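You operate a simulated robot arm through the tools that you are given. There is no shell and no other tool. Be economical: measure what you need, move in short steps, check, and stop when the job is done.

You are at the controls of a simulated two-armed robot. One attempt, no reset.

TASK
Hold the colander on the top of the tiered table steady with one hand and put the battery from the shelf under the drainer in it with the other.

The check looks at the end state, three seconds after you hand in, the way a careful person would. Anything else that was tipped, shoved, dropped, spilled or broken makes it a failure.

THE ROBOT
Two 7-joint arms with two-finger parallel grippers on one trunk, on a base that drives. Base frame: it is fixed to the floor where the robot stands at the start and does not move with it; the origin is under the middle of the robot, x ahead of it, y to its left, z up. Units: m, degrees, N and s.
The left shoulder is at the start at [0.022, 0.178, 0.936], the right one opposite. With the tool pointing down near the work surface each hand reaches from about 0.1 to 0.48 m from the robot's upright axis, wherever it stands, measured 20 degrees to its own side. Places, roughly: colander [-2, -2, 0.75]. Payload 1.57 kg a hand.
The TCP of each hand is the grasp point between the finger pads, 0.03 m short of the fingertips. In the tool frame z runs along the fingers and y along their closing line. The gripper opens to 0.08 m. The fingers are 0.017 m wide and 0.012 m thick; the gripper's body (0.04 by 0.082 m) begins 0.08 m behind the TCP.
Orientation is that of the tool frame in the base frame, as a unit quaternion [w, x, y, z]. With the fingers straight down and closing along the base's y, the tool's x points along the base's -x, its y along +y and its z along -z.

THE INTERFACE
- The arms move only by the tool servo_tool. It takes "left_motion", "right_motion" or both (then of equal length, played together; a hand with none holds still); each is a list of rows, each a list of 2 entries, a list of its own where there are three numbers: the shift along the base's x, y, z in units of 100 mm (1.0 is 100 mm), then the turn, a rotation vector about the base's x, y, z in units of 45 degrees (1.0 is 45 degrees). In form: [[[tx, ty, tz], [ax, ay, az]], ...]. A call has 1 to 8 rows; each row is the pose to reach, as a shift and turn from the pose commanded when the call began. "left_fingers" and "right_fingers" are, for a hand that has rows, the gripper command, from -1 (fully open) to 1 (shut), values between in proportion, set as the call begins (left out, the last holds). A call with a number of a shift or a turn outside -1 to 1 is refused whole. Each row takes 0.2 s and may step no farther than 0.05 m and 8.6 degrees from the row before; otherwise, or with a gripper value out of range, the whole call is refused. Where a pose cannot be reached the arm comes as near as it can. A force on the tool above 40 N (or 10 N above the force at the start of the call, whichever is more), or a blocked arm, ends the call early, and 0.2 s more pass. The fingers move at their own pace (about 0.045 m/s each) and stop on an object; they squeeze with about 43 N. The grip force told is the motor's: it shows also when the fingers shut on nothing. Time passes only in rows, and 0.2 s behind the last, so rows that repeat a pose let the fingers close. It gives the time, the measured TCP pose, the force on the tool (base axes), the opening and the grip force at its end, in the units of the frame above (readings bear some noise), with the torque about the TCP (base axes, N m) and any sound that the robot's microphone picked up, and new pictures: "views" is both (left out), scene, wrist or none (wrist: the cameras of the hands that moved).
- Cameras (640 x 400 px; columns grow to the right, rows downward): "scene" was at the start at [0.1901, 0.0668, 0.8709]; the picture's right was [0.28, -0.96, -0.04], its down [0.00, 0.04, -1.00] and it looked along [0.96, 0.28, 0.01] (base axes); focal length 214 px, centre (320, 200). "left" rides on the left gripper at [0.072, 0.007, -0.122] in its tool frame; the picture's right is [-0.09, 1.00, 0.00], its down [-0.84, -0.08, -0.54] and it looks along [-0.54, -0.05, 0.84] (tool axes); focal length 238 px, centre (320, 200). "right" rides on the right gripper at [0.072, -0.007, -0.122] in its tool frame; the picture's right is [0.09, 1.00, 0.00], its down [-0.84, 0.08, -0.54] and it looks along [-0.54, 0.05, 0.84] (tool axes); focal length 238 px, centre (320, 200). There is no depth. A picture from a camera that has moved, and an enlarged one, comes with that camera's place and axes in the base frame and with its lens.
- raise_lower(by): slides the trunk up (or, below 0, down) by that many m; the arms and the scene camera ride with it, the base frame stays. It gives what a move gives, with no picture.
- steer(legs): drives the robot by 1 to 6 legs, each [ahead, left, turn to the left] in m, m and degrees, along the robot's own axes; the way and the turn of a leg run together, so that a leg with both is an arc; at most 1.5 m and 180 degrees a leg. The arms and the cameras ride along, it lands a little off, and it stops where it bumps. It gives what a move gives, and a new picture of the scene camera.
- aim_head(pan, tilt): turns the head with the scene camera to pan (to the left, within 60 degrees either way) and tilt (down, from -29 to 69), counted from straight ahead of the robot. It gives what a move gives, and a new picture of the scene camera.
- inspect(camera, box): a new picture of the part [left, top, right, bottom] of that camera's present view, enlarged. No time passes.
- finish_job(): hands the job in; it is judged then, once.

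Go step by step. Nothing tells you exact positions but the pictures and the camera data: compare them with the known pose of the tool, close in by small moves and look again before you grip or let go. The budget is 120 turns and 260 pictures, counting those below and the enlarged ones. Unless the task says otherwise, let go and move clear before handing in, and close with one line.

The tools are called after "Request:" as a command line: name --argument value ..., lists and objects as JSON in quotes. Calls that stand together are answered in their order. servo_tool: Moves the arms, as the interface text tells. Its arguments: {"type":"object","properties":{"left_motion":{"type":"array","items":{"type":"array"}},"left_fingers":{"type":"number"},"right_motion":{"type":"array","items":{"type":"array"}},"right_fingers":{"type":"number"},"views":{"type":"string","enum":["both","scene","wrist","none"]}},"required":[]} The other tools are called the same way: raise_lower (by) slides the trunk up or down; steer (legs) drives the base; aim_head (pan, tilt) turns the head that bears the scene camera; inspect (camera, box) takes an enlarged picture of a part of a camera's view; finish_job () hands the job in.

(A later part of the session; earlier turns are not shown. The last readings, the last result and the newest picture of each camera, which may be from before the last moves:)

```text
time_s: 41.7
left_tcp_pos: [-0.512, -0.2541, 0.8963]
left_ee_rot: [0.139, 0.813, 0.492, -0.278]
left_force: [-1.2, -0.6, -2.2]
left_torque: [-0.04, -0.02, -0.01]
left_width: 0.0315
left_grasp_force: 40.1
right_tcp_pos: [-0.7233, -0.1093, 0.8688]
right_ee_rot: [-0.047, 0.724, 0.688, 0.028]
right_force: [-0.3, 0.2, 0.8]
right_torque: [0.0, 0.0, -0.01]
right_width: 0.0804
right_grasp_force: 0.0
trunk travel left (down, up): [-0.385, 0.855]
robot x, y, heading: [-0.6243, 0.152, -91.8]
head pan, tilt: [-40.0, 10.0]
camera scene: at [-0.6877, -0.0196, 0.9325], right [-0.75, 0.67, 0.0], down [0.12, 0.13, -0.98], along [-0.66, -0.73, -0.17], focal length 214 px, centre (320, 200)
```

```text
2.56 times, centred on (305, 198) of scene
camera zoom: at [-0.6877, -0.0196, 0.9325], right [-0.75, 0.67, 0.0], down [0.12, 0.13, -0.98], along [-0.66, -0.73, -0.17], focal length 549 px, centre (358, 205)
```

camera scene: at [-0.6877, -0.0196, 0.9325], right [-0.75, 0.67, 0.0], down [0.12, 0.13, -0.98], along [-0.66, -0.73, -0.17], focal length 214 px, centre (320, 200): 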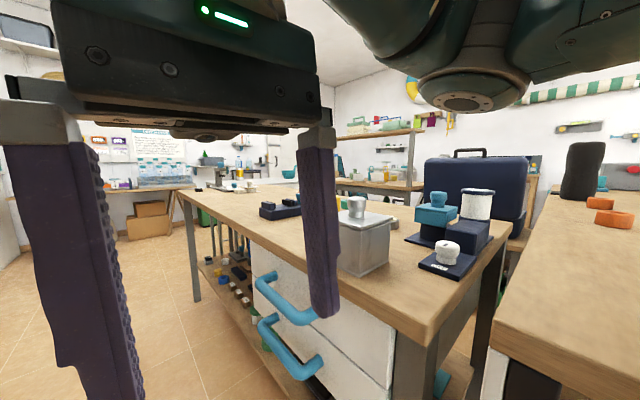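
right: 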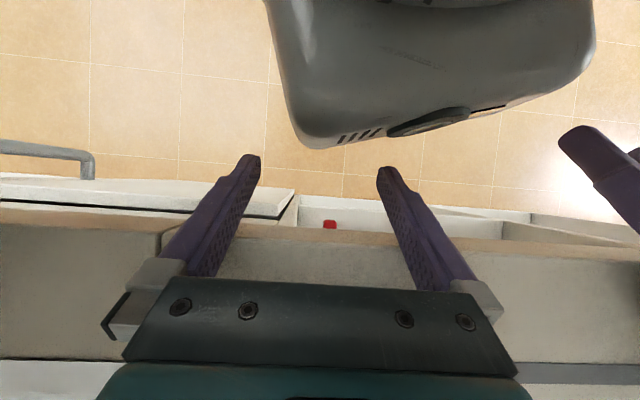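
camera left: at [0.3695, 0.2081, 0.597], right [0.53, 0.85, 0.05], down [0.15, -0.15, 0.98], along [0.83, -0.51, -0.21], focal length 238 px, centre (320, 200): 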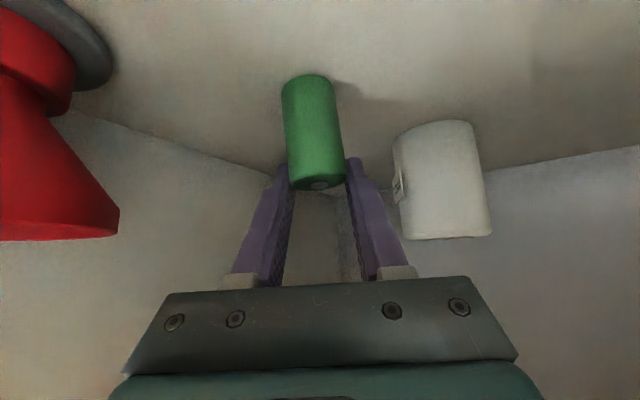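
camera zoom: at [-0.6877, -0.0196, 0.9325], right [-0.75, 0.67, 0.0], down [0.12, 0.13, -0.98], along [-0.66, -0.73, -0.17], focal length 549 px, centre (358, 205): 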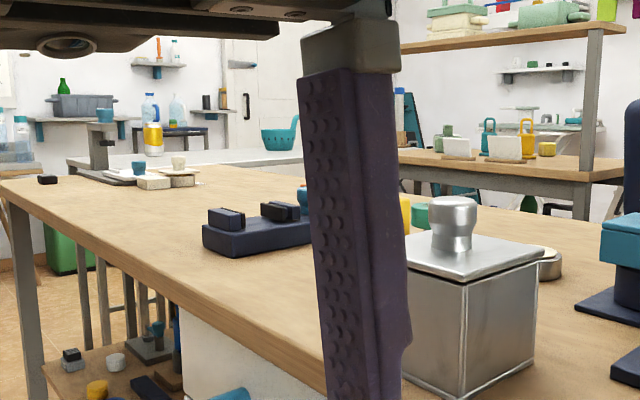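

The teal bowl stands on a white table beyond the wooden one. I drive down the aisle between counter and wooden table and look again.

Request:
steer --legs '[[0.2, 0.22, 2], [0.9, 0, 0]]'

Request:
aim_head --pan -50 --tilt 12

```text
time_s: 48.1
left_tcp_pos: [-0.2805, -1.355, 0.8961]
left_ee_rot: [0.143, 0.807, 0.502, -0.277]
left_force: [0.4, 0.3, -1.1]
left_torque: [0.0, -0.01, 0.0]
left_width: 0.0318
left_grasp_force: 40.4
right_tcp_pos: [-0.4977, -1.214, 0.8692]
right_ee_rot: [-0.047, 0.715, 0.697, 0.028]
right_force: [0.9, 0.2, 0.5]
right_torque: [-0.02, -0.01, -0.01]
right_width: 0.0799
right_grasp_force: 0.1
trunk travel left (down, up): [-0.385, 0.855]
robot x, y, heading: [-0.4052, -0.9523, -90.5]
head pan, tilt: [-40.0, 10.0]
camera scene: at [-0.4632, -1.124, 0.9325], right [-0.76, 0.65, 0.0], down [0.11, 0.13, -0.98], along [-0.64, -0.75, -0.17], focal length 214 px, centre (320, 200)
```

scene: 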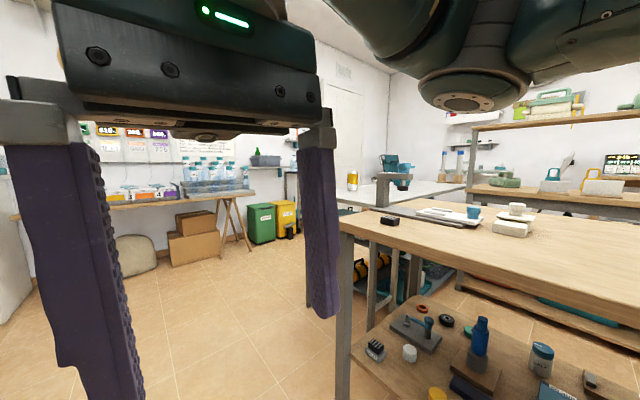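

```text
time_s: 48.8
left_tcp_pos: [-0.2815, -1.3535, 0.8955]
left_ee_rot: [0.142, 0.807, 0.501, -0.276]
left_force: [-0.4, -0.2, -0.7]
left_torque: [-0.05, 0.0, 0.02]
left_width: 0.0317
left_grasp_force: 40.3
right_tcp_pos: [-0.4968, -1.2138, 0.8687]
right_ee_rot: [-0.047, 0.715, 0.697, 0.027]
right_force: [-0.1, -0.3, -0.3]
right_torque: [0.0, -0.01, 0.04]
right_width: 0.0801
right_grasp_force: 0.2
trunk travel left (down, up): [-0.385, 0.855]
robot x, y, heading: [-0.4085, -0.9528, -90.6]
head pan, tilt: [-50.0, 12.0]
camera scene: at [-0.4747, -1.1126, 0.9293], right [-0.64, 0.77, 0.0], down [0.16, 0.13, -0.98], along [-0.75, -0.62, -0.21], focal length 214 px, centre (320, 200)
```

scene: 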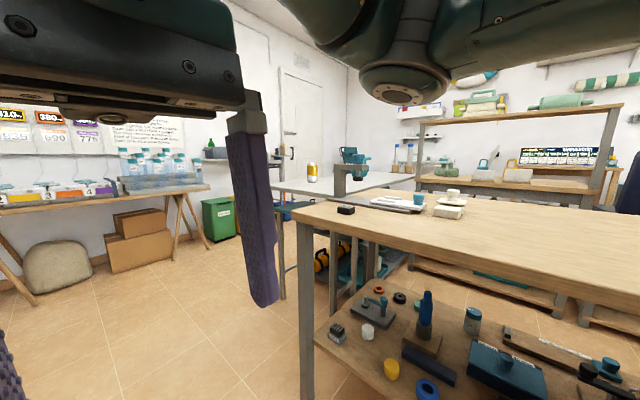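

I enlarge the white table area to identify the colander.

Request:
inspect --camera "scene" --box '[250, 80, 480, 224]'

```text
2.78 times, centred on (365, 152) of scene
camera zoom: at [-0.4747, -1.1126, 0.9293], right [-0.64, 0.77, 0.0], down [0.16, 0.13, -0.98], along [-0.75, -0.62, -0.21], focal length 596 px, centre (195, 333)
```

zoom: 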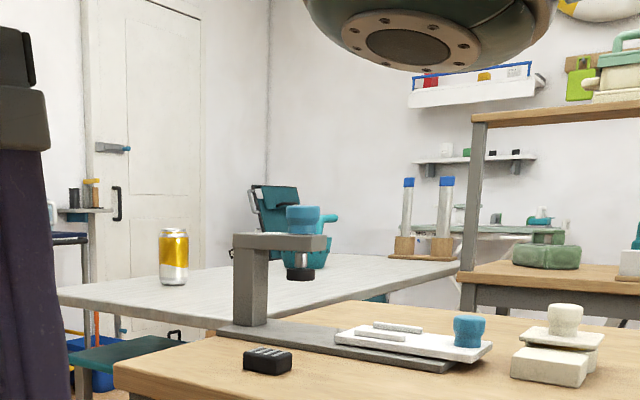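

The colander stands at about (-1.99, -1.93) on the white table, close to its far (south) edge. I drive around to the south side.

Request:
steer --legs '[[1.5, 0, 0], [0.15, 0, -90]]'

Request:
aim_head --pan 30 --tilt 15

```text
time_s: 60.1
left_tcp_pos: [-0.9413, -2.683, 0.8959]
left_ee_rot: [-0.098, 0.924, -0.224, -0.294]
left_force: [0.7, -0.9, -1.3]
left_torque: [0.01, -0.03, -0.02]
left_width: 0.0318
left_grasp_force: 40.5
right_tcp_pos: [-0.7985, -2.4694, 0.8698]
right_ee_rot: [-0.013, 0.998, -0.022, 0.052]
right_force: [0.0, 0.2, -0.2]
right_torque: [0.02, -0.02, 0.01]
right_width: 0.0802
right_grasp_force: 0.0
trunk travel left (down, up): [-0.385, 0.855]
robot x, y, heading: [-0.5382, -2.5646, 178.7]
head pan, tilt: [-50.0, 12.0]
camera scene: at [-0.6943, -2.4934, 0.9293], right [0.78, 0.62, 0.0], down [0.13, -0.16, -0.98], along [-0.61, 0.76, -0.21], focal length 214 px, centre (320, 200)
```

scene: 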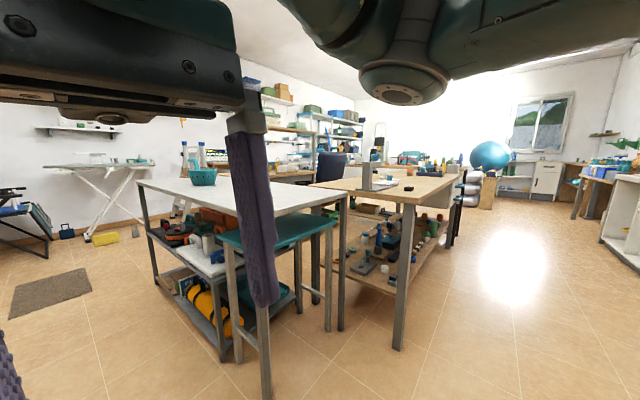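

```text
time_s: 61.7
left_tcp_pos: [-0.9416, -2.6836, 0.8955]
left_ee_rot: [-0.098, 0.924, -0.224, -0.295]
left_force: [0.1, -0.6, -1.2]
left_torque: [0.0, 0.02, -0.01]
left_width: 0.0316
left_grasp_force: 40.1
right_tcp_pos: [-0.7975, -2.4692, 0.8696]
right_ee_rot: [-0.013, 0.998, -0.021, 0.053]
right_force: [-0.7, -0.2, 0.4]
right_torque: [0.04, -0.04, 0.0]
right_width: 0.0795
right_grasp_force: 0.0
trunk travel left (down, up): [-0.385, 0.855]
robot x, y, heading: [-0.5377, -2.5674, 178.6]
head pan, tilt: [30.0, 15.0]
camera scene: at [-0.7181, -2.611, 0.9244], right [-0.48, 0.88, 0.0], down [0.23, 0.12, -0.97], along [-0.85, -0.46, -0.26], focal length 214 px, centre (320, 200)
```

scene: 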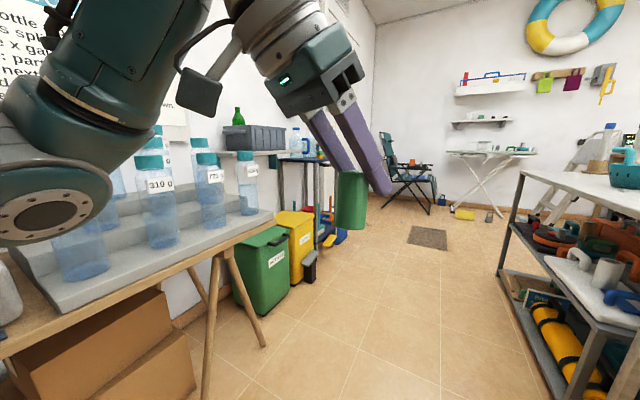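

The tiered table is to the right ahead with the teal colander on top; a teal stool stands in front. I look from here with other head angles to map the table's edge.

Request:
aim_head --pan -8 --tilt 20

```text
time_s: 62.7
left_tcp_pos: [-0.9426, -2.683, 0.8947]
left_ee_rot: [-0.097, 0.924, -0.223, -0.295]
left_force: [-0.6, 0.3, -2.2]
left_torque: [0.02, 0.05, 0.0]
left_width: 0.0318
left_grasp_force: 40.1
right_tcp_pos: [-0.7979, -2.4696, 0.8696]
right_ee_rot: [-0.014, 0.998, -0.021, 0.053]
right_force: [0.2, -0.7, -0.2]
right_torque: [-0.02, 0.01, 0.03]
right_width: 0.08
right_grasp_force: 0.2
trunk travel left (down, up): [-0.385, 0.855]
robot x, y, heading: [-0.542, -2.5674, 178.7]
head pan, tilt: [-8.0, 20.0]
camera scene: at [-0.728, -2.5512, 0.9162], right [0.16, 0.99, 0.0], down [0.34, -0.06, -0.94], along [-0.93, 0.15, -0.34], focal length 214 px, centre (320, 200)
```

scene: 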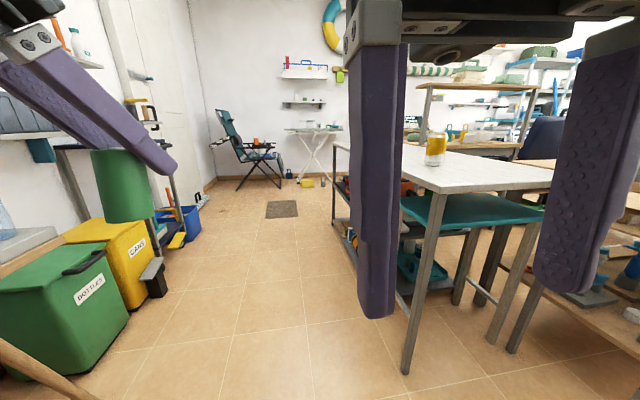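

The table's south edge is near y ≈ -2.24 at z ≈ 0.78; the aisle is clear along y ≈ -2.52. I drive west until beside the colander.

Request:
steer --legs '[[0.3, -0.05, 0], [1.1, 0, 0]]'

Request:
aim_head --pan -60 --tilt 15

```text
time_s: 70.0
left_tcp_pos: [-2.3379, -2.6299, 0.8957]
left_ee_rot: [-0.092, 0.927, -0.209, -0.297]
left_force: [-0.5, 0.6, -1.7]
left_torque: [-0.02, 0.03, -0.02]
left_width: 0.0317
left_grasp_force: 40.3
right_tcp_pos: [-2.1992, -2.4119, 0.8702]
right_ee_rot: [-0.015, 0.998, -0.007, 0.053]
right_force: [0.6, 0.5, -0.2]
right_torque: [0.0, 0.0, 0.04]
right_width: 0.0799
right_grasp_force: 0.0
trunk travel left (down, up): [-0.385, 0.855]
robot x, y, heading: [-1.9378, -2.5025, -179.8]
head pan, tilt: [-8.0, 20.0]
camera scene: at [-2.1277, -2.4909, 0.9163], right [0.13, 0.99, 0.0], down [0.34, -0.05, -0.94], along [-0.93, 0.12, -0.34], focal length 214 px, centre (320, 200)
```

scene: 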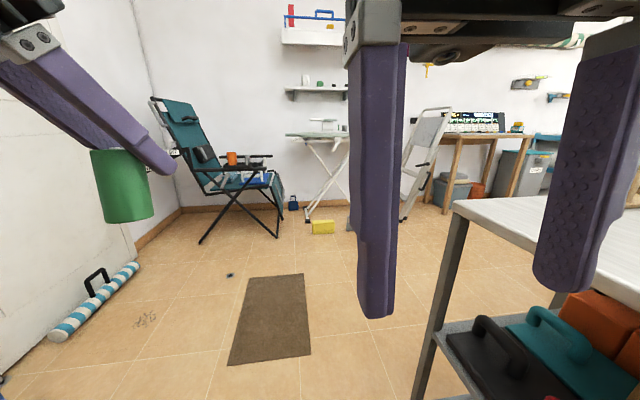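

```text
time_s: 71.2
left_tcp_pos: [-2.338, -2.63, 0.8947]
left_ee_rot: [-0.093, 0.927, -0.211, -0.297]
left_force: [-0.2, -0.9, -1.3]
left_torque: [-0.01, 0.01, -0.02]
left_width: 0.0317
left_grasp_force: 40.7
right_tcp_pos: [-2.2012, -2.4108, 0.8698]
right_ee_rot: [-0.014, 0.998, -0.008, 0.052]
right_force: [-0.3, 0.2, 0.1]
right_torque: [-0.02, -0.01, -0.05]
right_width: 0.08
right_grasp_force: 0.1
trunk travel left (down, up): [-0.385, 0.855]
robot x, y, heading: [-1.9378, -2.5006, -179.7]
head pan, tilt: [-60.0, 15.0]
camera scene: at [-2.0826, -2.4227, 0.9244], right [0.86, 0.51, 0.0], down [0.13, -0.22, -0.97], along [-0.49, 0.83, -0.26], focal length 214 px, centre (320, 200)
```

scene: 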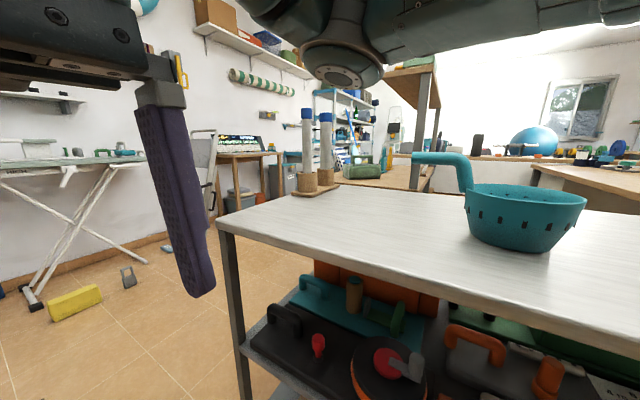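

The colander is at about (-1.97, -1.98), with its handle toward the west. I raise the trunk, step back from the table and turn to face it.

Request:
raise_lower --by 0.12

Request:
steer --legs '[[0, 0.1, 0], [0, 0, -90]]'

Request:
aim_head --pan 0 --tilt 30

```text
time_s: 72.7
left_tcp_pos: [-2.3378, -2.6296, 1.0159]
left_ee_rot: [-0.093, 0.927, -0.21, -0.296]
left_force: [0.5, -0.6, -1.2]
left_torque: [-0.01, 0.01, 0.02]
left_width: 0.0315
left_grasp_force: 40.0
right_tcp_pos: [-2.2007, -2.4114, 0.9893]
right_ee_rot: [-0.015, 0.998, -0.007, 0.053]
right_force: [0.2, -0.3, 0.4]
right_torque: [0.0, -0.01, 0.0]
right_width: 0.0799
right_grasp_force: 0.2
trunk travel left (down, up): [-0.505, 0.735]
robot x, y, heading: [-1.9373, -2.4999, -179.5]
head pan, tilt: [-60.0, 15.0]
```

```text
time_s: 77.6
left_tcp_pos: [-2.071, -2.2032, 1.0163]
left_ee_rot: [0.274, -0.515, 0.799, 0.148]
left_force: [1.0, 0.2, -0.6]
left_torque: [0.02, 0.0, -0.03]
left_width: 0.0315
left_grasp_force: 40.1
right_tcp_pos: [-1.8509, -2.3354, 0.9894]
right_ee_rot: [0.026, 0.708, -0.704, 0.047]
right_force: [-0.8, 0.3, -1.1]
right_torque: [0.01, 0.03, -0.01]
right_width: 0.08
right_grasp_force: 0.1
trunk travel left (down, up): [-0.505, 0.735]
robot x, y, heading: [-1.9379, -2.5958, 91.5]
head pan, tilt: [-60.0, 15.0]
camera scene: at [-1.8577, -2.4533, 1.0444], right [0.52, -0.85, 0.0], down [-0.22, -0.14, -0.97], along [0.82, 0.5, -0.26], focal length 214 px, centre (320, 200)
```

scene: 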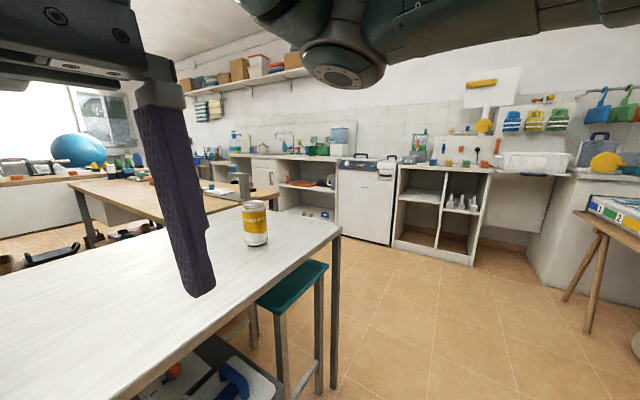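

```text
time_s: 78.9
left_tcp_pos: [-2.0709, -2.2026, 1.0158]
left_ee_rot: [0.273, -0.515, 0.799, 0.147]
left_force: [-0.2, -0.5, -0.7]
left_torque: [0.03, 0.04, 0.0]
left_width: 0.0316
left_grasp_force: 40.0
right_tcp_pos: [-1.8507, -2.3362, 0.9894]
right_ee_rot: [0.027, 0.708, -0.704, 0.048]
right_force: [-0.5, 0.4, 0.9]
right_torque: [-0.03, 0.02, 0.02]
right_width: 0.0801
right_grasp_force: 0.0
trunk travel left (down, up): [-0.505, 0.735]
robot x, y, heading: [-1.9374, -2.5961, 91.1]
head pan, tilt: [0.0, 30.0]
camera scene: at [-1.9397, -2.4116, 1.0202], right [1.0, 0.03, 0.0], down [0.01, -0.5, -0.87], along [-0.02, 0.87, -0.5], focal length 214 px, centre (320, 200)
```

scene: 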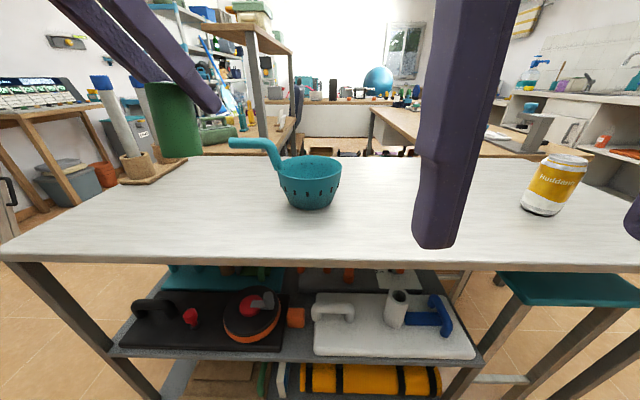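

Now a clear view: colander centre about (-1.97, -1.985), rim z ≈ 0.85, radius ≈ 6.5 cm, handle to the west. I drive closer with the hands held above it.

Request:
steer --legs '[[0.17, 0, -1]]'

Request:
aim_head --pan 0 --tilt 40

Request:
inspect --camera "scene" --box '[200, 80, 440, 230]'

Request:
inspect --camera "right" --box '[0, 0, 640, 400]'

```text
time_s: 80.4
left_tcp_pos: [-2.0656, -2.0348, 1.015]
left_ee_rot: [0.276, -0.507, 0.804, 0.144]
left_force: [0.8, -1.1, -0.7]
left_torque: [-0.01, -0.01, -0.01]
left_width: 0.0318
left_grasp_force: 40.5
right_tcp_pos: [-1.8481, -2.1733, 0.9905]
right_ee_rot: [-0.026, -0.701, 0.711, -0.047]
right_force: [0.2, -0.3, -0.5]
right_torque: [-0.02, 0.01, -0.03]
right_width: 0.0798
right_grasp_force: 0.1
trunk travel left (down, up): [-0.505, 0.735]
robot x, y, heading: [-1.9409, -2.4341, 90.2]
head pan, tilt: [0.0, 30.0]
camera scene: at [-1.9384, -2.2468, 1.0202], right [1.0, 0.01, 0.0], down [0.0, -0.5, -0.87], along [0.0, 0.87, -0.5], focal length 214 px, centre (320, 200)
```

scene: 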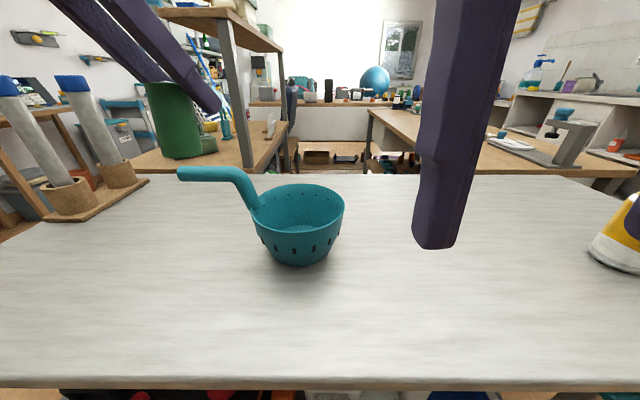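

```text
time_s: 81.1
left_tcp_pos: [-2.0662, -2.0358, 1.0163]
left_ee_rot: [0.276, -0.506, 0.805, 0.143]
left_force: [0.1, 0.0, -2.0]
left_torque: [-0.03, 0.0, 0.02]
left_width: 0.0317
left_grasp_force: 40.3
right_tcp_pos: [-1.8487, -2.1741, 0.99]
right_ee_rot: [-0.028, -0.7, 0.712, -0.048]
right_force: [0.7, -0.1, -0.8]
right_torque: [0.0, 0.0, -0.05]
right_width: 0.0803
right_grasp_force: 0.2
trunk travel left (down, up): [-0.505, 0.735]
robot x, y, heading: [-1.9412, -2.4337, 90.2]
head pan, tilt: [0.0, 40.0]
camera scene: at [-1.9384, -2.2524, 1.0049], right [1.0, 0.01, 0.0], down [0.0, -0.64, -0.77], along [0.0, 0.77, -0.64], focal length 214 px, centre (320, 200)
```

scene: 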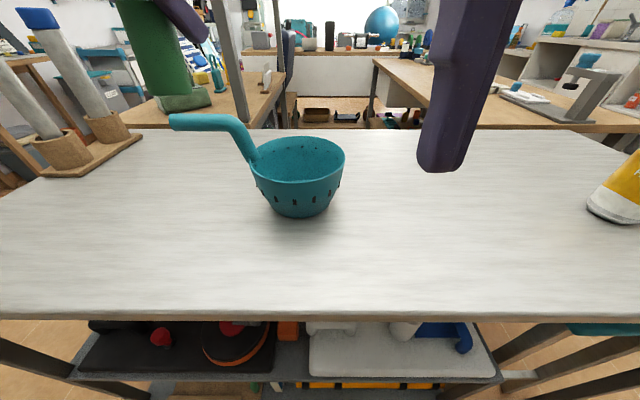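

```text
2.67 times, centred on (320, 155) of scene
camera zoom: at [-1.9384, -2.2524, 1.0049], right [1.0, 0.01, 0.0], down [0.0, -0.64, -0.77], along [0.0, 0.77, -0.64], focal length 572 px, centre (320, 320)
```

zoom: 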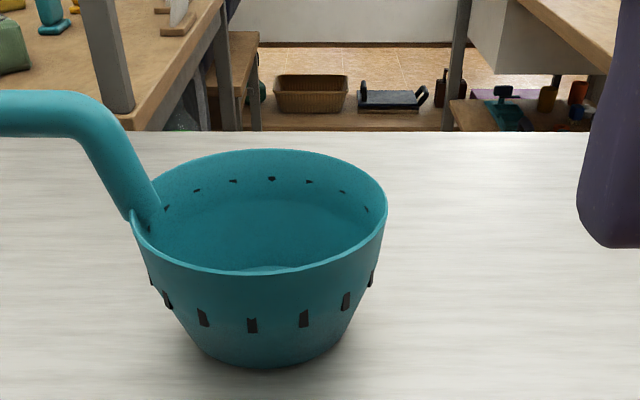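

```text
1.00 times, centred on (320, 200) of right (not enlarged: the box is as wide or as high as the picture)
camera zoom: at [-1.846, -2.2321, 1.1185], right [-1.0, -0.08, -0.02], down [-0.08, 0.89, 0.45], along [-0.02, 0.45, -0.89], focal length 238 px, centre (320, 200)
```

zoom: 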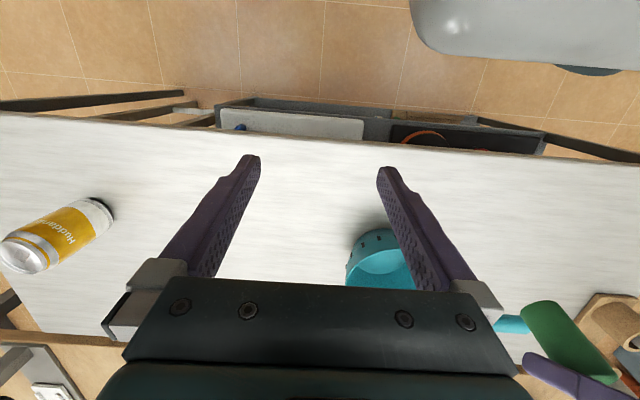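

I estimate the rim at z ≈ 0.845, centre (-1.97, -1.957), radius 0.069. I bring the right hand above the east rim, upright.

Request:
servo_tool --right_motion '[[[-0.1, 0.35, 0], [0.05, 0, 0]], [[-0.2, 0.7, 0], [0.1, 0, 0]], [[-0.35, 1.0, -0.1], [0.13, 0, 0]]]' --views "none"

Request:
servo_tool --right_motion '[[[-0.05, 0.35, -0.1], [0, 0, 0]], [[-0.1, 0.7, -0.3], [0, 0, 0]], [[-0.18, 1.0, -0.5], [0, 0, 0]]]' --views "both"

```text
time_s: 81.9
left_tcp_pos: [-2.0657, -2.0347, 1.0151]
left_ee_rot: [0.275, -0.507, 0.804, 0.144]
left_force: [0.5, -0.2, -1.3]
left_torque: [0.0, -0.01, 0.03]
left_width: 0.0317
left_grasp_force: 40.4
right_tcp_pos: [-1.8809, -2.0727, 0.9781]
right_ee_rot: [0.008, -0.701, 0.713, -0.011]
right_force: [1.4, 0.1, 0.0]
right_torque: [0.01, -0.02, 0.0]
right_width: 0.0801
right_grasp_force: 0.1
trunk travel left (down, up): [-0.505, 0.735]
robot x, y, heading: [-1.9361, -2.4328, 90.6]
head pan, tilt: [0.0, 40.0]
```

```text
time_s: 82.7
left_tcp_pos: [-2.066, -2.0346, 1.0157]
left_ee_rot: [0.277, -0.506, 0.804, 0.143]
left_force: [0.4, -0.6, -0.5]
left_torque: [0.04, -0.03, 0.04]
left_width: 0.0315
left_grasp_force: 40.6
right_tcp_pos: [-1.8977, -1.9847, 0.929]
right_ee_rot: [0.009, -0.703, 0.711, -0.011]
right_force: [1.1, -0.3, 0.1]
right_torque: [-0.02, 0.07, 0.01]
right_width: 0.0802
right_grasp_force: 0.0
right hand out of reach, approached as far as the arm can: row 3
trunk travel left (down, up): [-0.505, 0.735]
robot x, y, heading: [-1.938, -2.4341, 90.5]
head pan, tilt: [0.0, 40.0]
camera scene: at [-1.9378, -2.2527, 1.0047], right [1.0, 0.01, 0.0], down [0.0, -0.64, -0.77], along [0.0, 0.77, -0.64], focal length 214 px, centre (320, 200)
camera right: at [-1.8953, -2.0554, 1.0515], right [-1.0, -0.08, -0.03], down [-0.08, 0.84, 0.54], along [-0.02, 0.54, -0.84], focal length 238 px, centre (320, 200)
```

scene: 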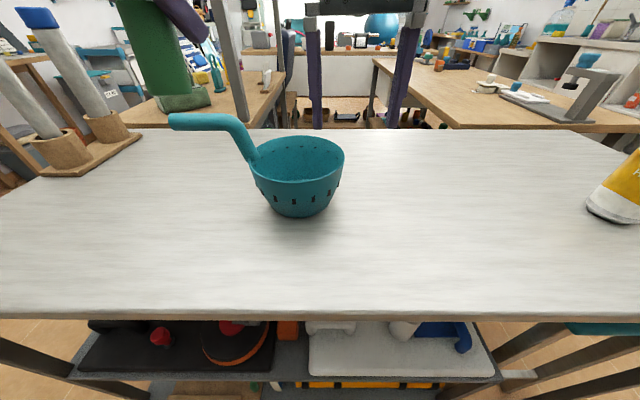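
right: 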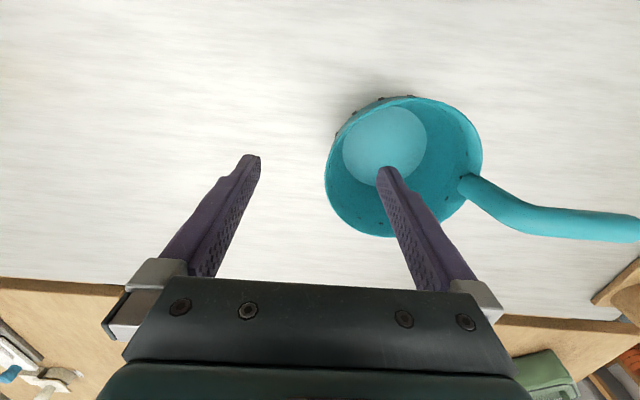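

The wrist view puts the rim centre at about (-1.972, -1.955), east wall at x ≈ -1.903. I drive 4 cm closer to have reach.

Request:
steer --legs '[[0.035, 0, 0]]'

Request:
inspect --camera "right" --box '[0, 0, 640, 400]'

```text
time_s: 83.5
left_tcp_pos: [-2.0662, -1.9995, 1.0168]
left_ee_rot: [0.276, -0.506, 0.805, 0.144]
left_force: [0.6, -0.8, -1.7]
left_torque: [-0.03, 0.02, 0.01]
left_width: 0.0315
left_grasp_force: 40.3
right_tcp_pos: [-1.8982, -1.9485, 0.9292]
right_ee_rot: [0.009, -0.702, 0.712, -0.011]
right_force: [-0.1, 0.4, 0.5]
right_torque: [0.01, -0.03, 0.02]
right_width: 0.0799
right_grasp_force: 0.0
trunk travel left (down, up): [-0.505, 0.735]
robot x, y, heading: [-1.9384, -2.4014, 90.3]
head pan, tilt: [0.0, 40.0]
camera scene: at [-1.9387, -2.2177, 1.0049], right [1.0, 0.01, 0.0], down [0.0, -0.64, -0.77], along [0.0, 0.77, -0.64], focal length 214 px, centre (320, 200)
```

scene: 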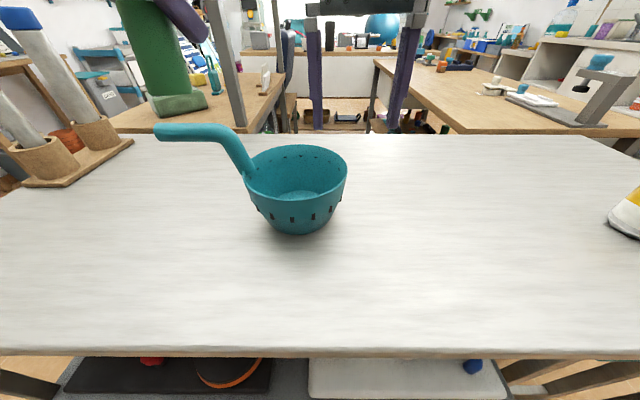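

```text
1.00 times, centred on (320, 200) of right (not enlarged: the box is as wide or as high as the picture)
camera zoom: at [-1.8959, -2.0205, 1.0517], right [-1.0, -0.08, -0.03], down [-0.08, 0.84, 0.54], along [-0.02, 0.54, -0.84], focal length 238 px, centre (320, 200)
```

zoom: 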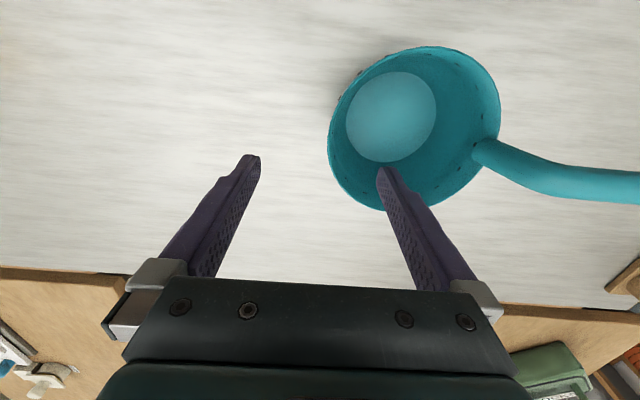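

East wall is at x ≈ -1.904, nearly centred between the fingers. I descend so that one finger goes inside and one outside.

Request:
servo_tool --right_motion '[[[-0.08, -0.05, -0.2], [0, 0, 0]], [[-0.08, -0.05, -0.4], [0, 0, 0]], [[-0.08, -0.05, -0.6], [0, 0, 0]], [[-0.08, -0.05, -0.8], [0, 0, 0]]]' --views "both"

```text
time_s: 84.5
left_tcp_pos: [-2.0663, -2.0009, 1.0156]
left_ee_rot: [0.276, -0.506, 0.805, 0.143]
left_force: [0.3, 0.1, -1.2]
left_torque: [0.06, -0.01, 0.01]
left_width: 0.0319
left_grasp_force: 40.0
right_tcp_pos: [-1.9, -1.9553, 0.8469]
right_ee_rot: [0.009, -0.701, 0.713, -0.011]
right_force: [-0.4, 0.1, -0.2]
right_torque: [0.03, -0.03, -0.02]
right_width: 0.0799
right_grasp_force: 0.0
right hand out of reach, approached as far as the arm can: row 4
trunk travel left (down, up): [-0.505, 0.735]
robot x, y, heading: [-1.9402, -2.3989, 90.4]
head pan, tilt: [0.0, 40.0]
camera scene: at [-1.9386, -2.2183, 1.0048], right [1.0, 0.01, 0.0], down [0.0, -0.64, -0.77], along [0.0, 0.77, -0.64], focal length 214 px, centre (320, 200)
camera right: at [-1.8992, -2.0283, 0.9706], right [-1.0, -0.08, -0.03], down [-0.08, 0.84, 0.54], along [-0.02, 0.54, -0.84], focal length 238 px, centre (320, 200)
```

scene: 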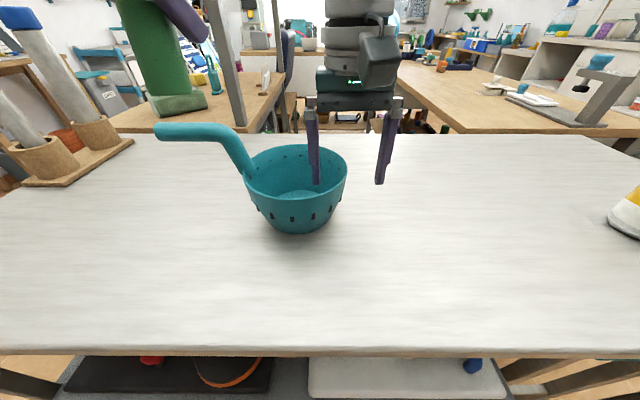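
right: 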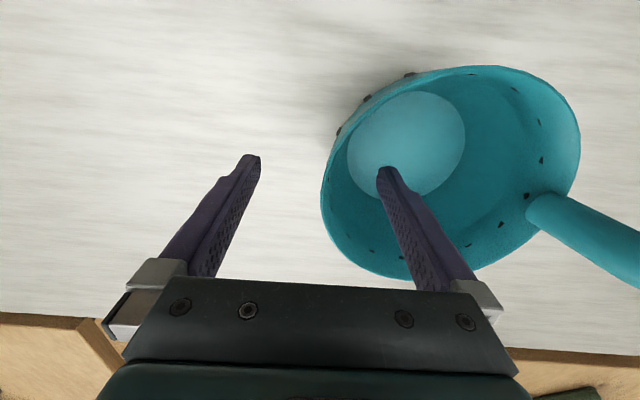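

The inner finger is inside the bowl. I shift 6 mm west to centre on the wall, then close.

Request:
servo_tool --right_motion '[[[-0.03, 0, 0], [0, 0, 0]], [[-0.06, 0, 0], [0, 0, 0]]]' --views "none"

Request:
servo_tool --right_motion '[[[0, 0, 0], [0, 0, 0]], [[0, 0, 0], [0, 0, 0]], [[0, 0, 0], [0, 0, 0]]]' --right_fingers 0.7 --views "both"

```text
time_s: 85.1
left_tcp_pos: [-2.0675, -2.0023, 1.0146]
left_ee_rot: [0.276, -0.506, 0.805, 0.143]
left_force: [-1.0, 0.8, -1.6]
left_torque: [0.02, 0.02, 0.0]
left_width: 0.0319
left_grasp_force: 39.9
right_tcp_pos: [-1.9076, -1.9576, 0.8489]
right_ee_rot: [0.009, -0.701, 0.713, -0.011]
right_force: [0.5, -0.9, 0.0]
right_torque: [-0.01, 0.01, 0.02]
right_width: 0.0801
right_grasp_force: 0.1
trunk travel left (down, up): [-0.505, 0.735]
robot x, y, heading: [-1.9402, -2.399, 90.2]
head pan, tilt: [0.0, 40.0]
```

```text
time_s: 85.9
left_tcp_pos: [-2.0668, -2.0013, 1.015]
left_ee_rot: [0.276, -0.507, 0.804, 0.144]
left_force: [-1.2, -0.2, -1.2]
left_torque: [0.04, 0.01, -0.03]
left_width: 0.0315
left_grasp_force: 40.7
right_tcp_pos: [-1.9069, -1.9581, 0.8483]
right_ee_rot: [0.008, -0.702, 0.712, -0.011]
right_force: [-0.9, 0.6, -0.7]
right_torque: [-0.01, 0.01, -0.04]
right_width: 0.0125
right_grasp_force: 0.2
trunk travel left (down, up): [-0.505, 0.735]
robot x, y, heading: [-1.9376, -2.3994, 90.4]
head pan, tilt: [0.0, 40.0]
camera scene: at [-1.9387, -2.2181, 1.0048], right [1.0, 0.01, 0.0], down [0.0, -0.64, -0.77], along [0.0, 0.77, -0.64], focal length 214 px, centre (320, 200)
camera right: at [-1.9045, -2.0299, 0.9716], right [-1.0, -0.08, -0.03], down [-0.08, 0.84, 0.54], along [-0.02, 0.54, -0.84], focal length 238 px, centre (320, 200)
```

scene: 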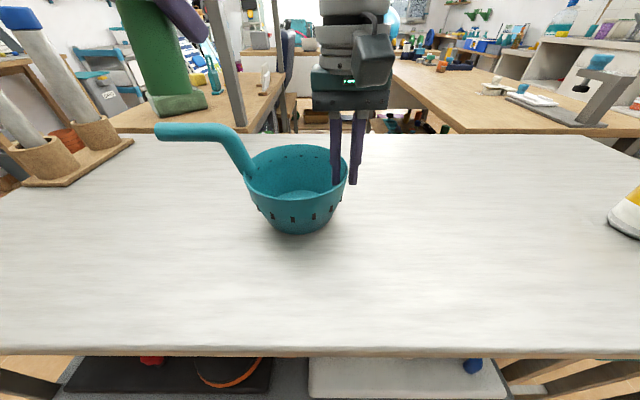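
right: 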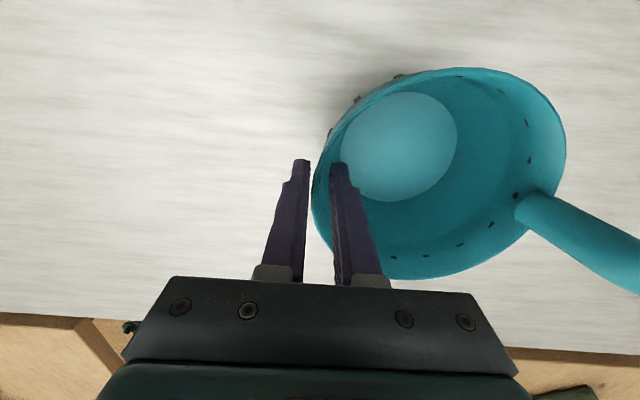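

The fingers straddle the wall evenly. I close fully to hold the colander.

Request:
servo_tool --right_motion '[[[0, 0, 0], [0, 0, 0]], [[0, 0, 0], [0, 0, 0]]]' --right_fingers 1 --views "both"

Request:
inspect --camera "left" --box '[0, 0, 640, 400]'

```text
time_s: 86.5
left_tcp_pos: [-2.0677, -2.0018, 1.0159]
left_ee_rot: [0.276, -0.507, 0.804, 0.144]
left_force: [0.6, 0.5, -1.3]
left_torque: [0.01, -0.02, 0.03]
left_width: 0.0317
left_grasp_force: 40.5
right_tcp_pos: [-1.9073, -1.9563, 0.8511]
right_ee_rot: [0.009, -0.701, 0.713, -0.009]
right_force: [-0.5, 1.5, 5.4]
right_torque: [0.16, 0.73, -0.33]
right_width: 0.0101
right_grasp_force: 27.9
trunk travel left (down, up): [-0.505, 0.735]
robot x, y, heading: [-1.939, -2.4034, 90.4]
head pan, tilt: [0.0, 40.0]
camera scene: at [-1.9388, -2.2172, 1.0051], right [1.0, 0.01, 0.0], down [0.0, -0.64, -0.77], along [0.0, 0.77, -0.64], focal length 214 px, centre (320, 200)
camera right: at [-1.9047, -2.0286, 0.9726], right [-1.0, -0.08, -0.03], down [-0.08, 0.84, 0.54], along [-0.02, 0.54, -0.84], focal length 238 px, centre (320, 200)
```

scene: 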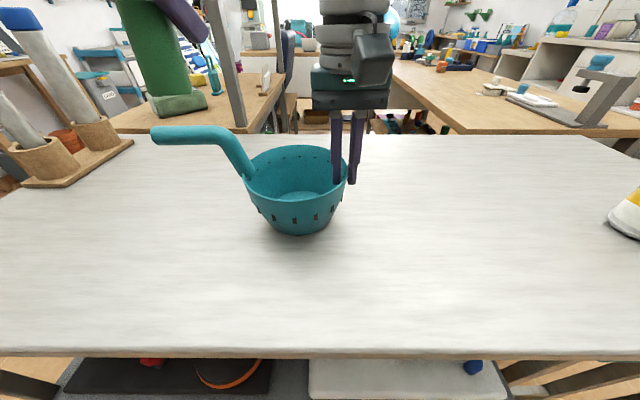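
right: 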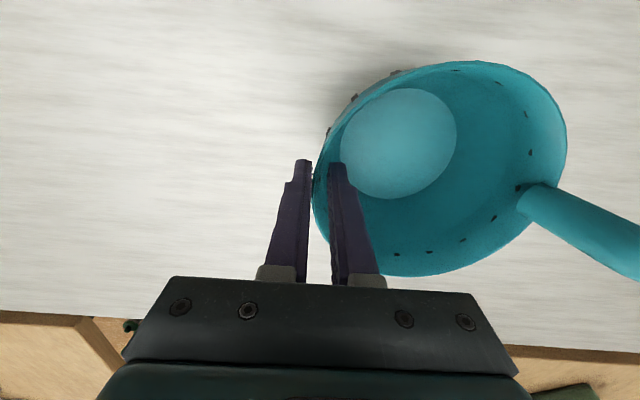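

```text
1.00 times, centred on (320, 200) of left (not enlarged: the box is as wide or as high as the picture)
camera zoom: at [-2.1325, -2.1116, 1.0717], right [-0.86, 0.51, 0.01], down [0.19, 0.3, 0.93], along [0.48, 0.8, -0.36], focal length 238 px, centre (320, 200)
```

zoom: 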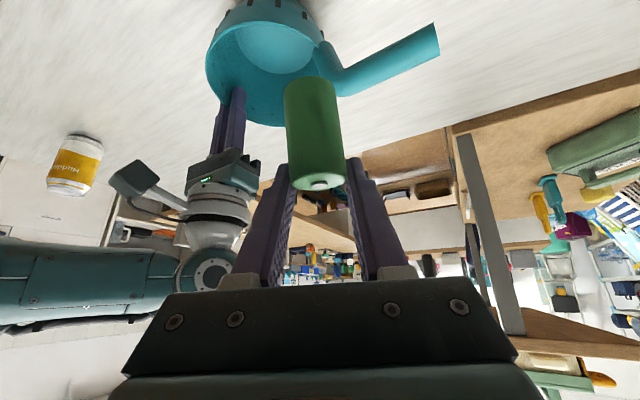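

The colander is held firmly. I now yaw the left hand to point straight forward and bring the battery above the bowl's west half, clear of handle and right hand.

Request:
servo_tool --left_motion '[[[0.1, 0.0, 0.05], [0, 0, 0.16]], [[0.3, 0.1, 0.05], [0, 0, 0.32]], [[0.5, 0.25, 0], [0, 0, 0.48]], [[0.77, 0.42, 0], [0, 0, 0.644]]]' --views "both"

```text
time_s: 87.5
left_tcp_pos: [-1.9884, -1.956, 1.0139]
left_ee_rot: [-0.231, 0.693, -0.65, -0.21]
left_force: [-0.4, 0.1, -2.0]
left_torque: [0.03, -0.02, 0.0]
left_width: 0.0314
left_grasp_force: 40.3
right_tcp_pos: [-1.9063, -1.9561, 0.8497]
right_ee_rot: [0.009, -0.701, 0.713, -0.01]
right_force: [1.8, 2.9, 7.7]
right_torque: [0.09, 0.8, -0.34]
right_width: 0.0098
right_grasp_force: 27.5
trunk travel left (down, up): [-0.505, 0.735]
robot x, y, heading: [-1.9389, -2.4044, 90.3]
head pan, tilt: [0.0, 40.0]
camera scene: at [-1.9385, -2.217, 1.0051], right [1.0, 0.01, 0.0], down [0.0, -0.64, -0.77], along [0.0, 0.77, -0.64], focal length 214 px, centre (320, 200)
camera left: at [-1.9925, -2.0857, 1.0699], right [-1.0, 0.03, 0.01], down [0.02, 0.36, 0.93], along [0.02, 0.93, -0.36], focal length 238 px, centre (320, 200)
```

scene: 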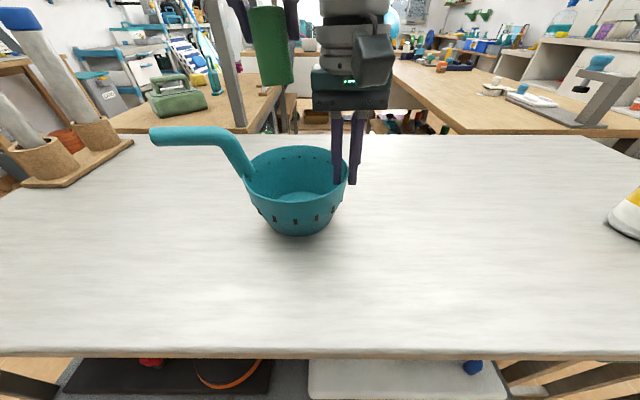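
left: 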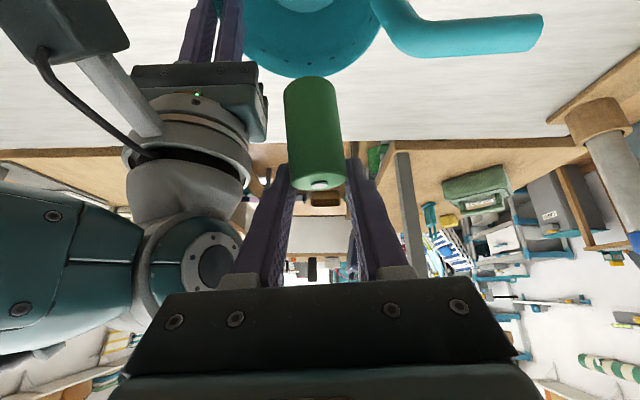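

The battery is above the bowl's west half. I lower it halfway and check.

Request:
servo_tool --left_motion '[[[0, 0, -0.25], [0, 0, 0]], [[0, 0, -0.5], [0, 0, 0]], [[0, 0, -0.75], [0, 0, 0]], [[0, 0, -1.0], [0, 0, 0]]]' --views "both"

```text
time_s: 88.5
left_tcp_pos: [-1.9888, -1.9578, 0.9146]
left_ee_rot: [-0.232, 0.691, -0.652, -0.208]
left_force: [-0.1, -0.7, -1.4]
left_torque: [0.0, 0.02, 0.03]
left_width: 0.0318
left_grasp_force: 40.2
right_tcp_pos: [-1.907, -1.9575, 0.8486]
right_ee_rot: [0.01, -0.701, 0.713, -0.01]
right_force: [1.3, 2.8, 5.3]
right_torque: [0.09, 0.75, -0.31]
right_width: 0.0099
right_grasp_force: 28.1
trunk travel left (down, up): [-0.505, 0.735]
robot x, y, heading: [-1.9385, -2.3999, 90.5]
head pan, tilt: [0.0, 40.0]
camera scene: at [-1.9387, -2.2172, 1.0051], right [1.0, 0.01, 0.0], down [0.0, -0.64, -0.77], along [0.0, 0.77, -0.64], focal length 214 px, centre (320, 200)
camera left: at [-1.9925, -2.0883, 0.9699], right [-1.0, 0.03, 0.01], down [0.02, 0.36, 0.93], along [0.03, 0.93, -0.36], focal length 238 px, centre (320, 200)
```

scene: 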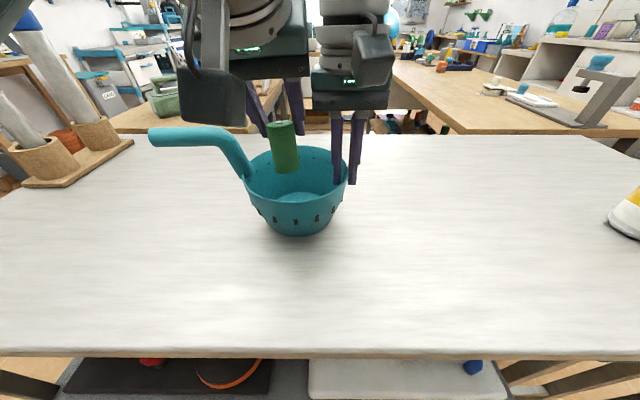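
left: 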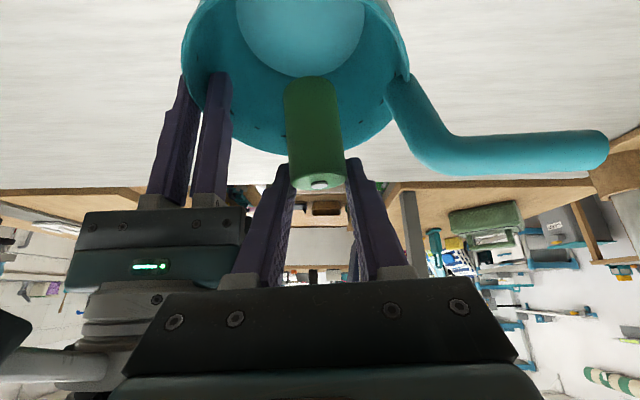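

The battery is aligned and dipping towards the bowl. I continue down slowly with a slight shift east away from the handle.

Request:
servo_tool --left_motion '[[[0.06, 0, -0.2], [0, 0, 0]], [[0.07, 0, -0.4], [0, 0, 0]], [[0.07, 0, -0.6], [0, 0, 0]], [[0.07, 0, -0.7], [0, 0, 0]]]' --views "both"

Request:
inspect --camera "right" --box '[260, 20, 640, 300]'

```text
time_s: 89.5
left_tcp_pos: [-1.9823, -1.9579, 0.8452]
left_ee_rot: [-0.231, 0.691, -0.652, -0.209]
left_force: [-0.5, 0.5, -1.6]
left_torque: [0.01, 0.01, -0.03]
left_width: 0.0315
left_grasp_force: 40.2
right_tcp_pos: [-1.9068, -1.9564, 0.8497]
right_ee_rot: [0.009, -0.701, 0.713, -0.01]
right_force: [-0.4, 2.8, 7.1]
right_torque: [0.08, 0.75, -0.37]
right_width: 0.0097
right_grasp_force: 28.4
trunk travel left (down, up): [-0.505, 0.735]
robot x, y, heading: [-1.9412, -2.4023, 90.3]
head pan, tilt: [0.0, 40.0]
camera scene: at [-1.9388, -2.2171, 1.0051], right [1.0, 0.01, 0.0], down [0.0, -0.64, -0.77], along [0.0, 0.77, -0.64], focal length 214 px, centre (320, 200)
camera left: at [-1.986, -2.088, 0.901], right [-1.0, 0.03, 0.01], down [0.02, 0.36, 0.93], along [0.03, 0.93, -0.36], focal length 238 px, centre (320, 200)
```

scene: 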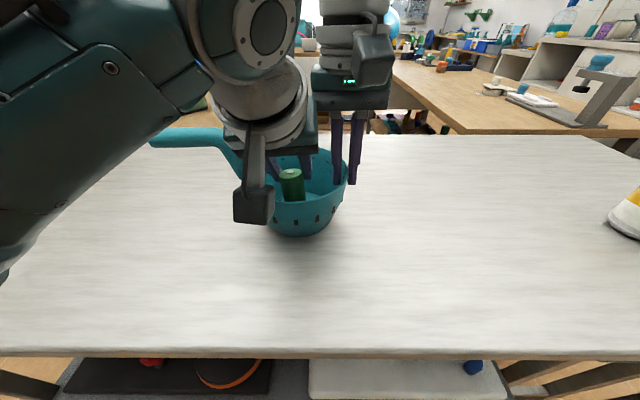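
left: 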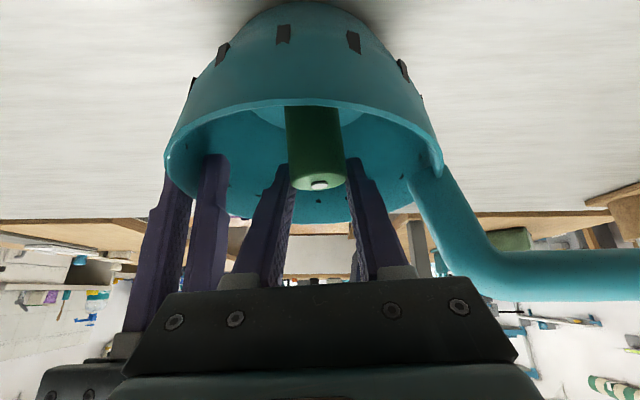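

```text
1.43 times, centred on (450, 160) of right
camera zoom: at [-1.9045, -2.0288, 0.9721], right [-1.0, -0.08, -0.03], down [-0.08, 0.84, 0.54], along [-0.02, 0.54, -0.84], focal length 340 px, centre (134, 257)
```

zoom: 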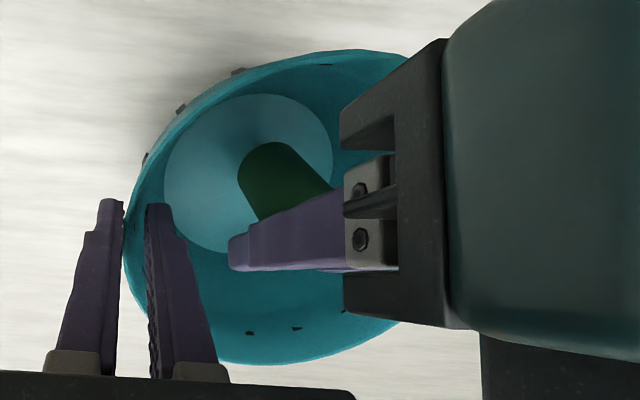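

The battery is inside the bowl; a further small descent brings it near the floor of the bowl.

Request:
servo_tool --left_motion '[[[0, 0, -0.08], [0, 0, 0]], [[0, 0, -0.16], [0, 0, 0]], [[0, 0, -0.24], [0, 0, 0]]]' --views "both"

Request:
inspect --camera "right" --box '[260, 20, 640, 300]'

```text
time_s: 90.3
left_tcp_pos: [-1.9815, -1.9558, 0.8263]
left_ee_rot: [-0.238, 0.69, -0.651, -0.211]
left_force: [-1.2, -9.0, 29.2]
left_torque: [-0.55, 0.19, 0.03]
left_width: 0.0315
left_grasp_force: 40.7
right_tcp_pos: [-1.9066, -1.9558, 0.8509]
right_ee_rot: [0.009, -0.7, 0.714, -0.011]
right_force: [0.2, 6.0, 0.2]
right_torque: [-0.04, 0.77, -0.36]
right_width: 0.0095
right_grasp_force: 28.6
trunk travel left (down, up): [-0.505, 0.735]
robot x, y, heading: [-1.9396, -2.4015, 90.2]
head pan, tilt: [0.0, 40.0]
camera scene: at [-1.9393, -2.2169, 1.0056], right [1.0, 0.01, 0.0], down [0.0, -0.64, -0.77], along [-0.01, 0.77, -0.64], focal length 214 px, centre (320, 200)
camera left: at [-1.9865, -2.0851, 0.8808], right [-1.0, 0.03, 0.0], down [0.01, 0.35, 0.94], along [0.03, 0.94, -0.35], focal length 238 px, centre (320, 200)
```

scene: 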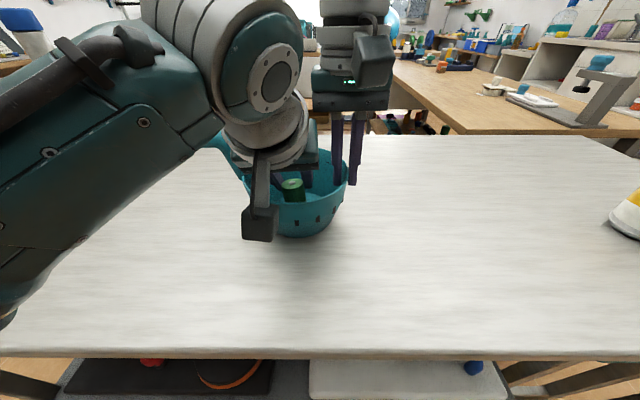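
left: 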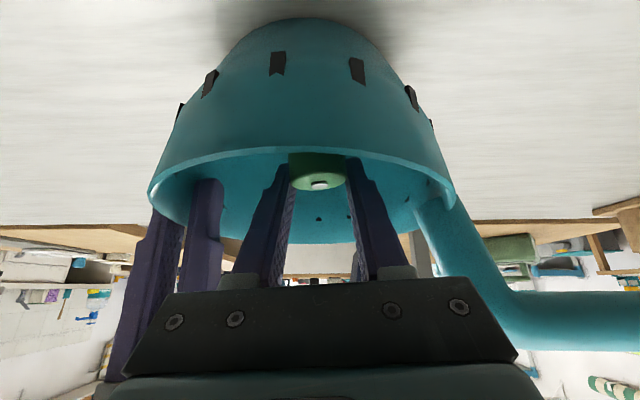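

```text
1.43 times, centred on (450, 160) of right
camera zoom: at [-1.9047, -2.0286, 0.9721], right [-1.0, -0.08, -0.03], down [-0.08, 0.84, 0.54], along [-0.02, 0.54, -0.84], focal length 340 px, centre (134, 257)
```

zoom: 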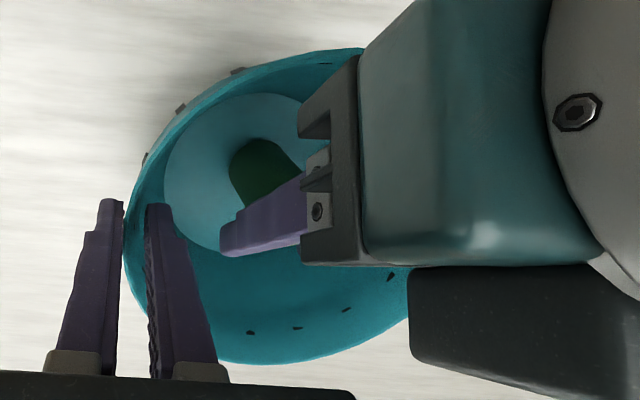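

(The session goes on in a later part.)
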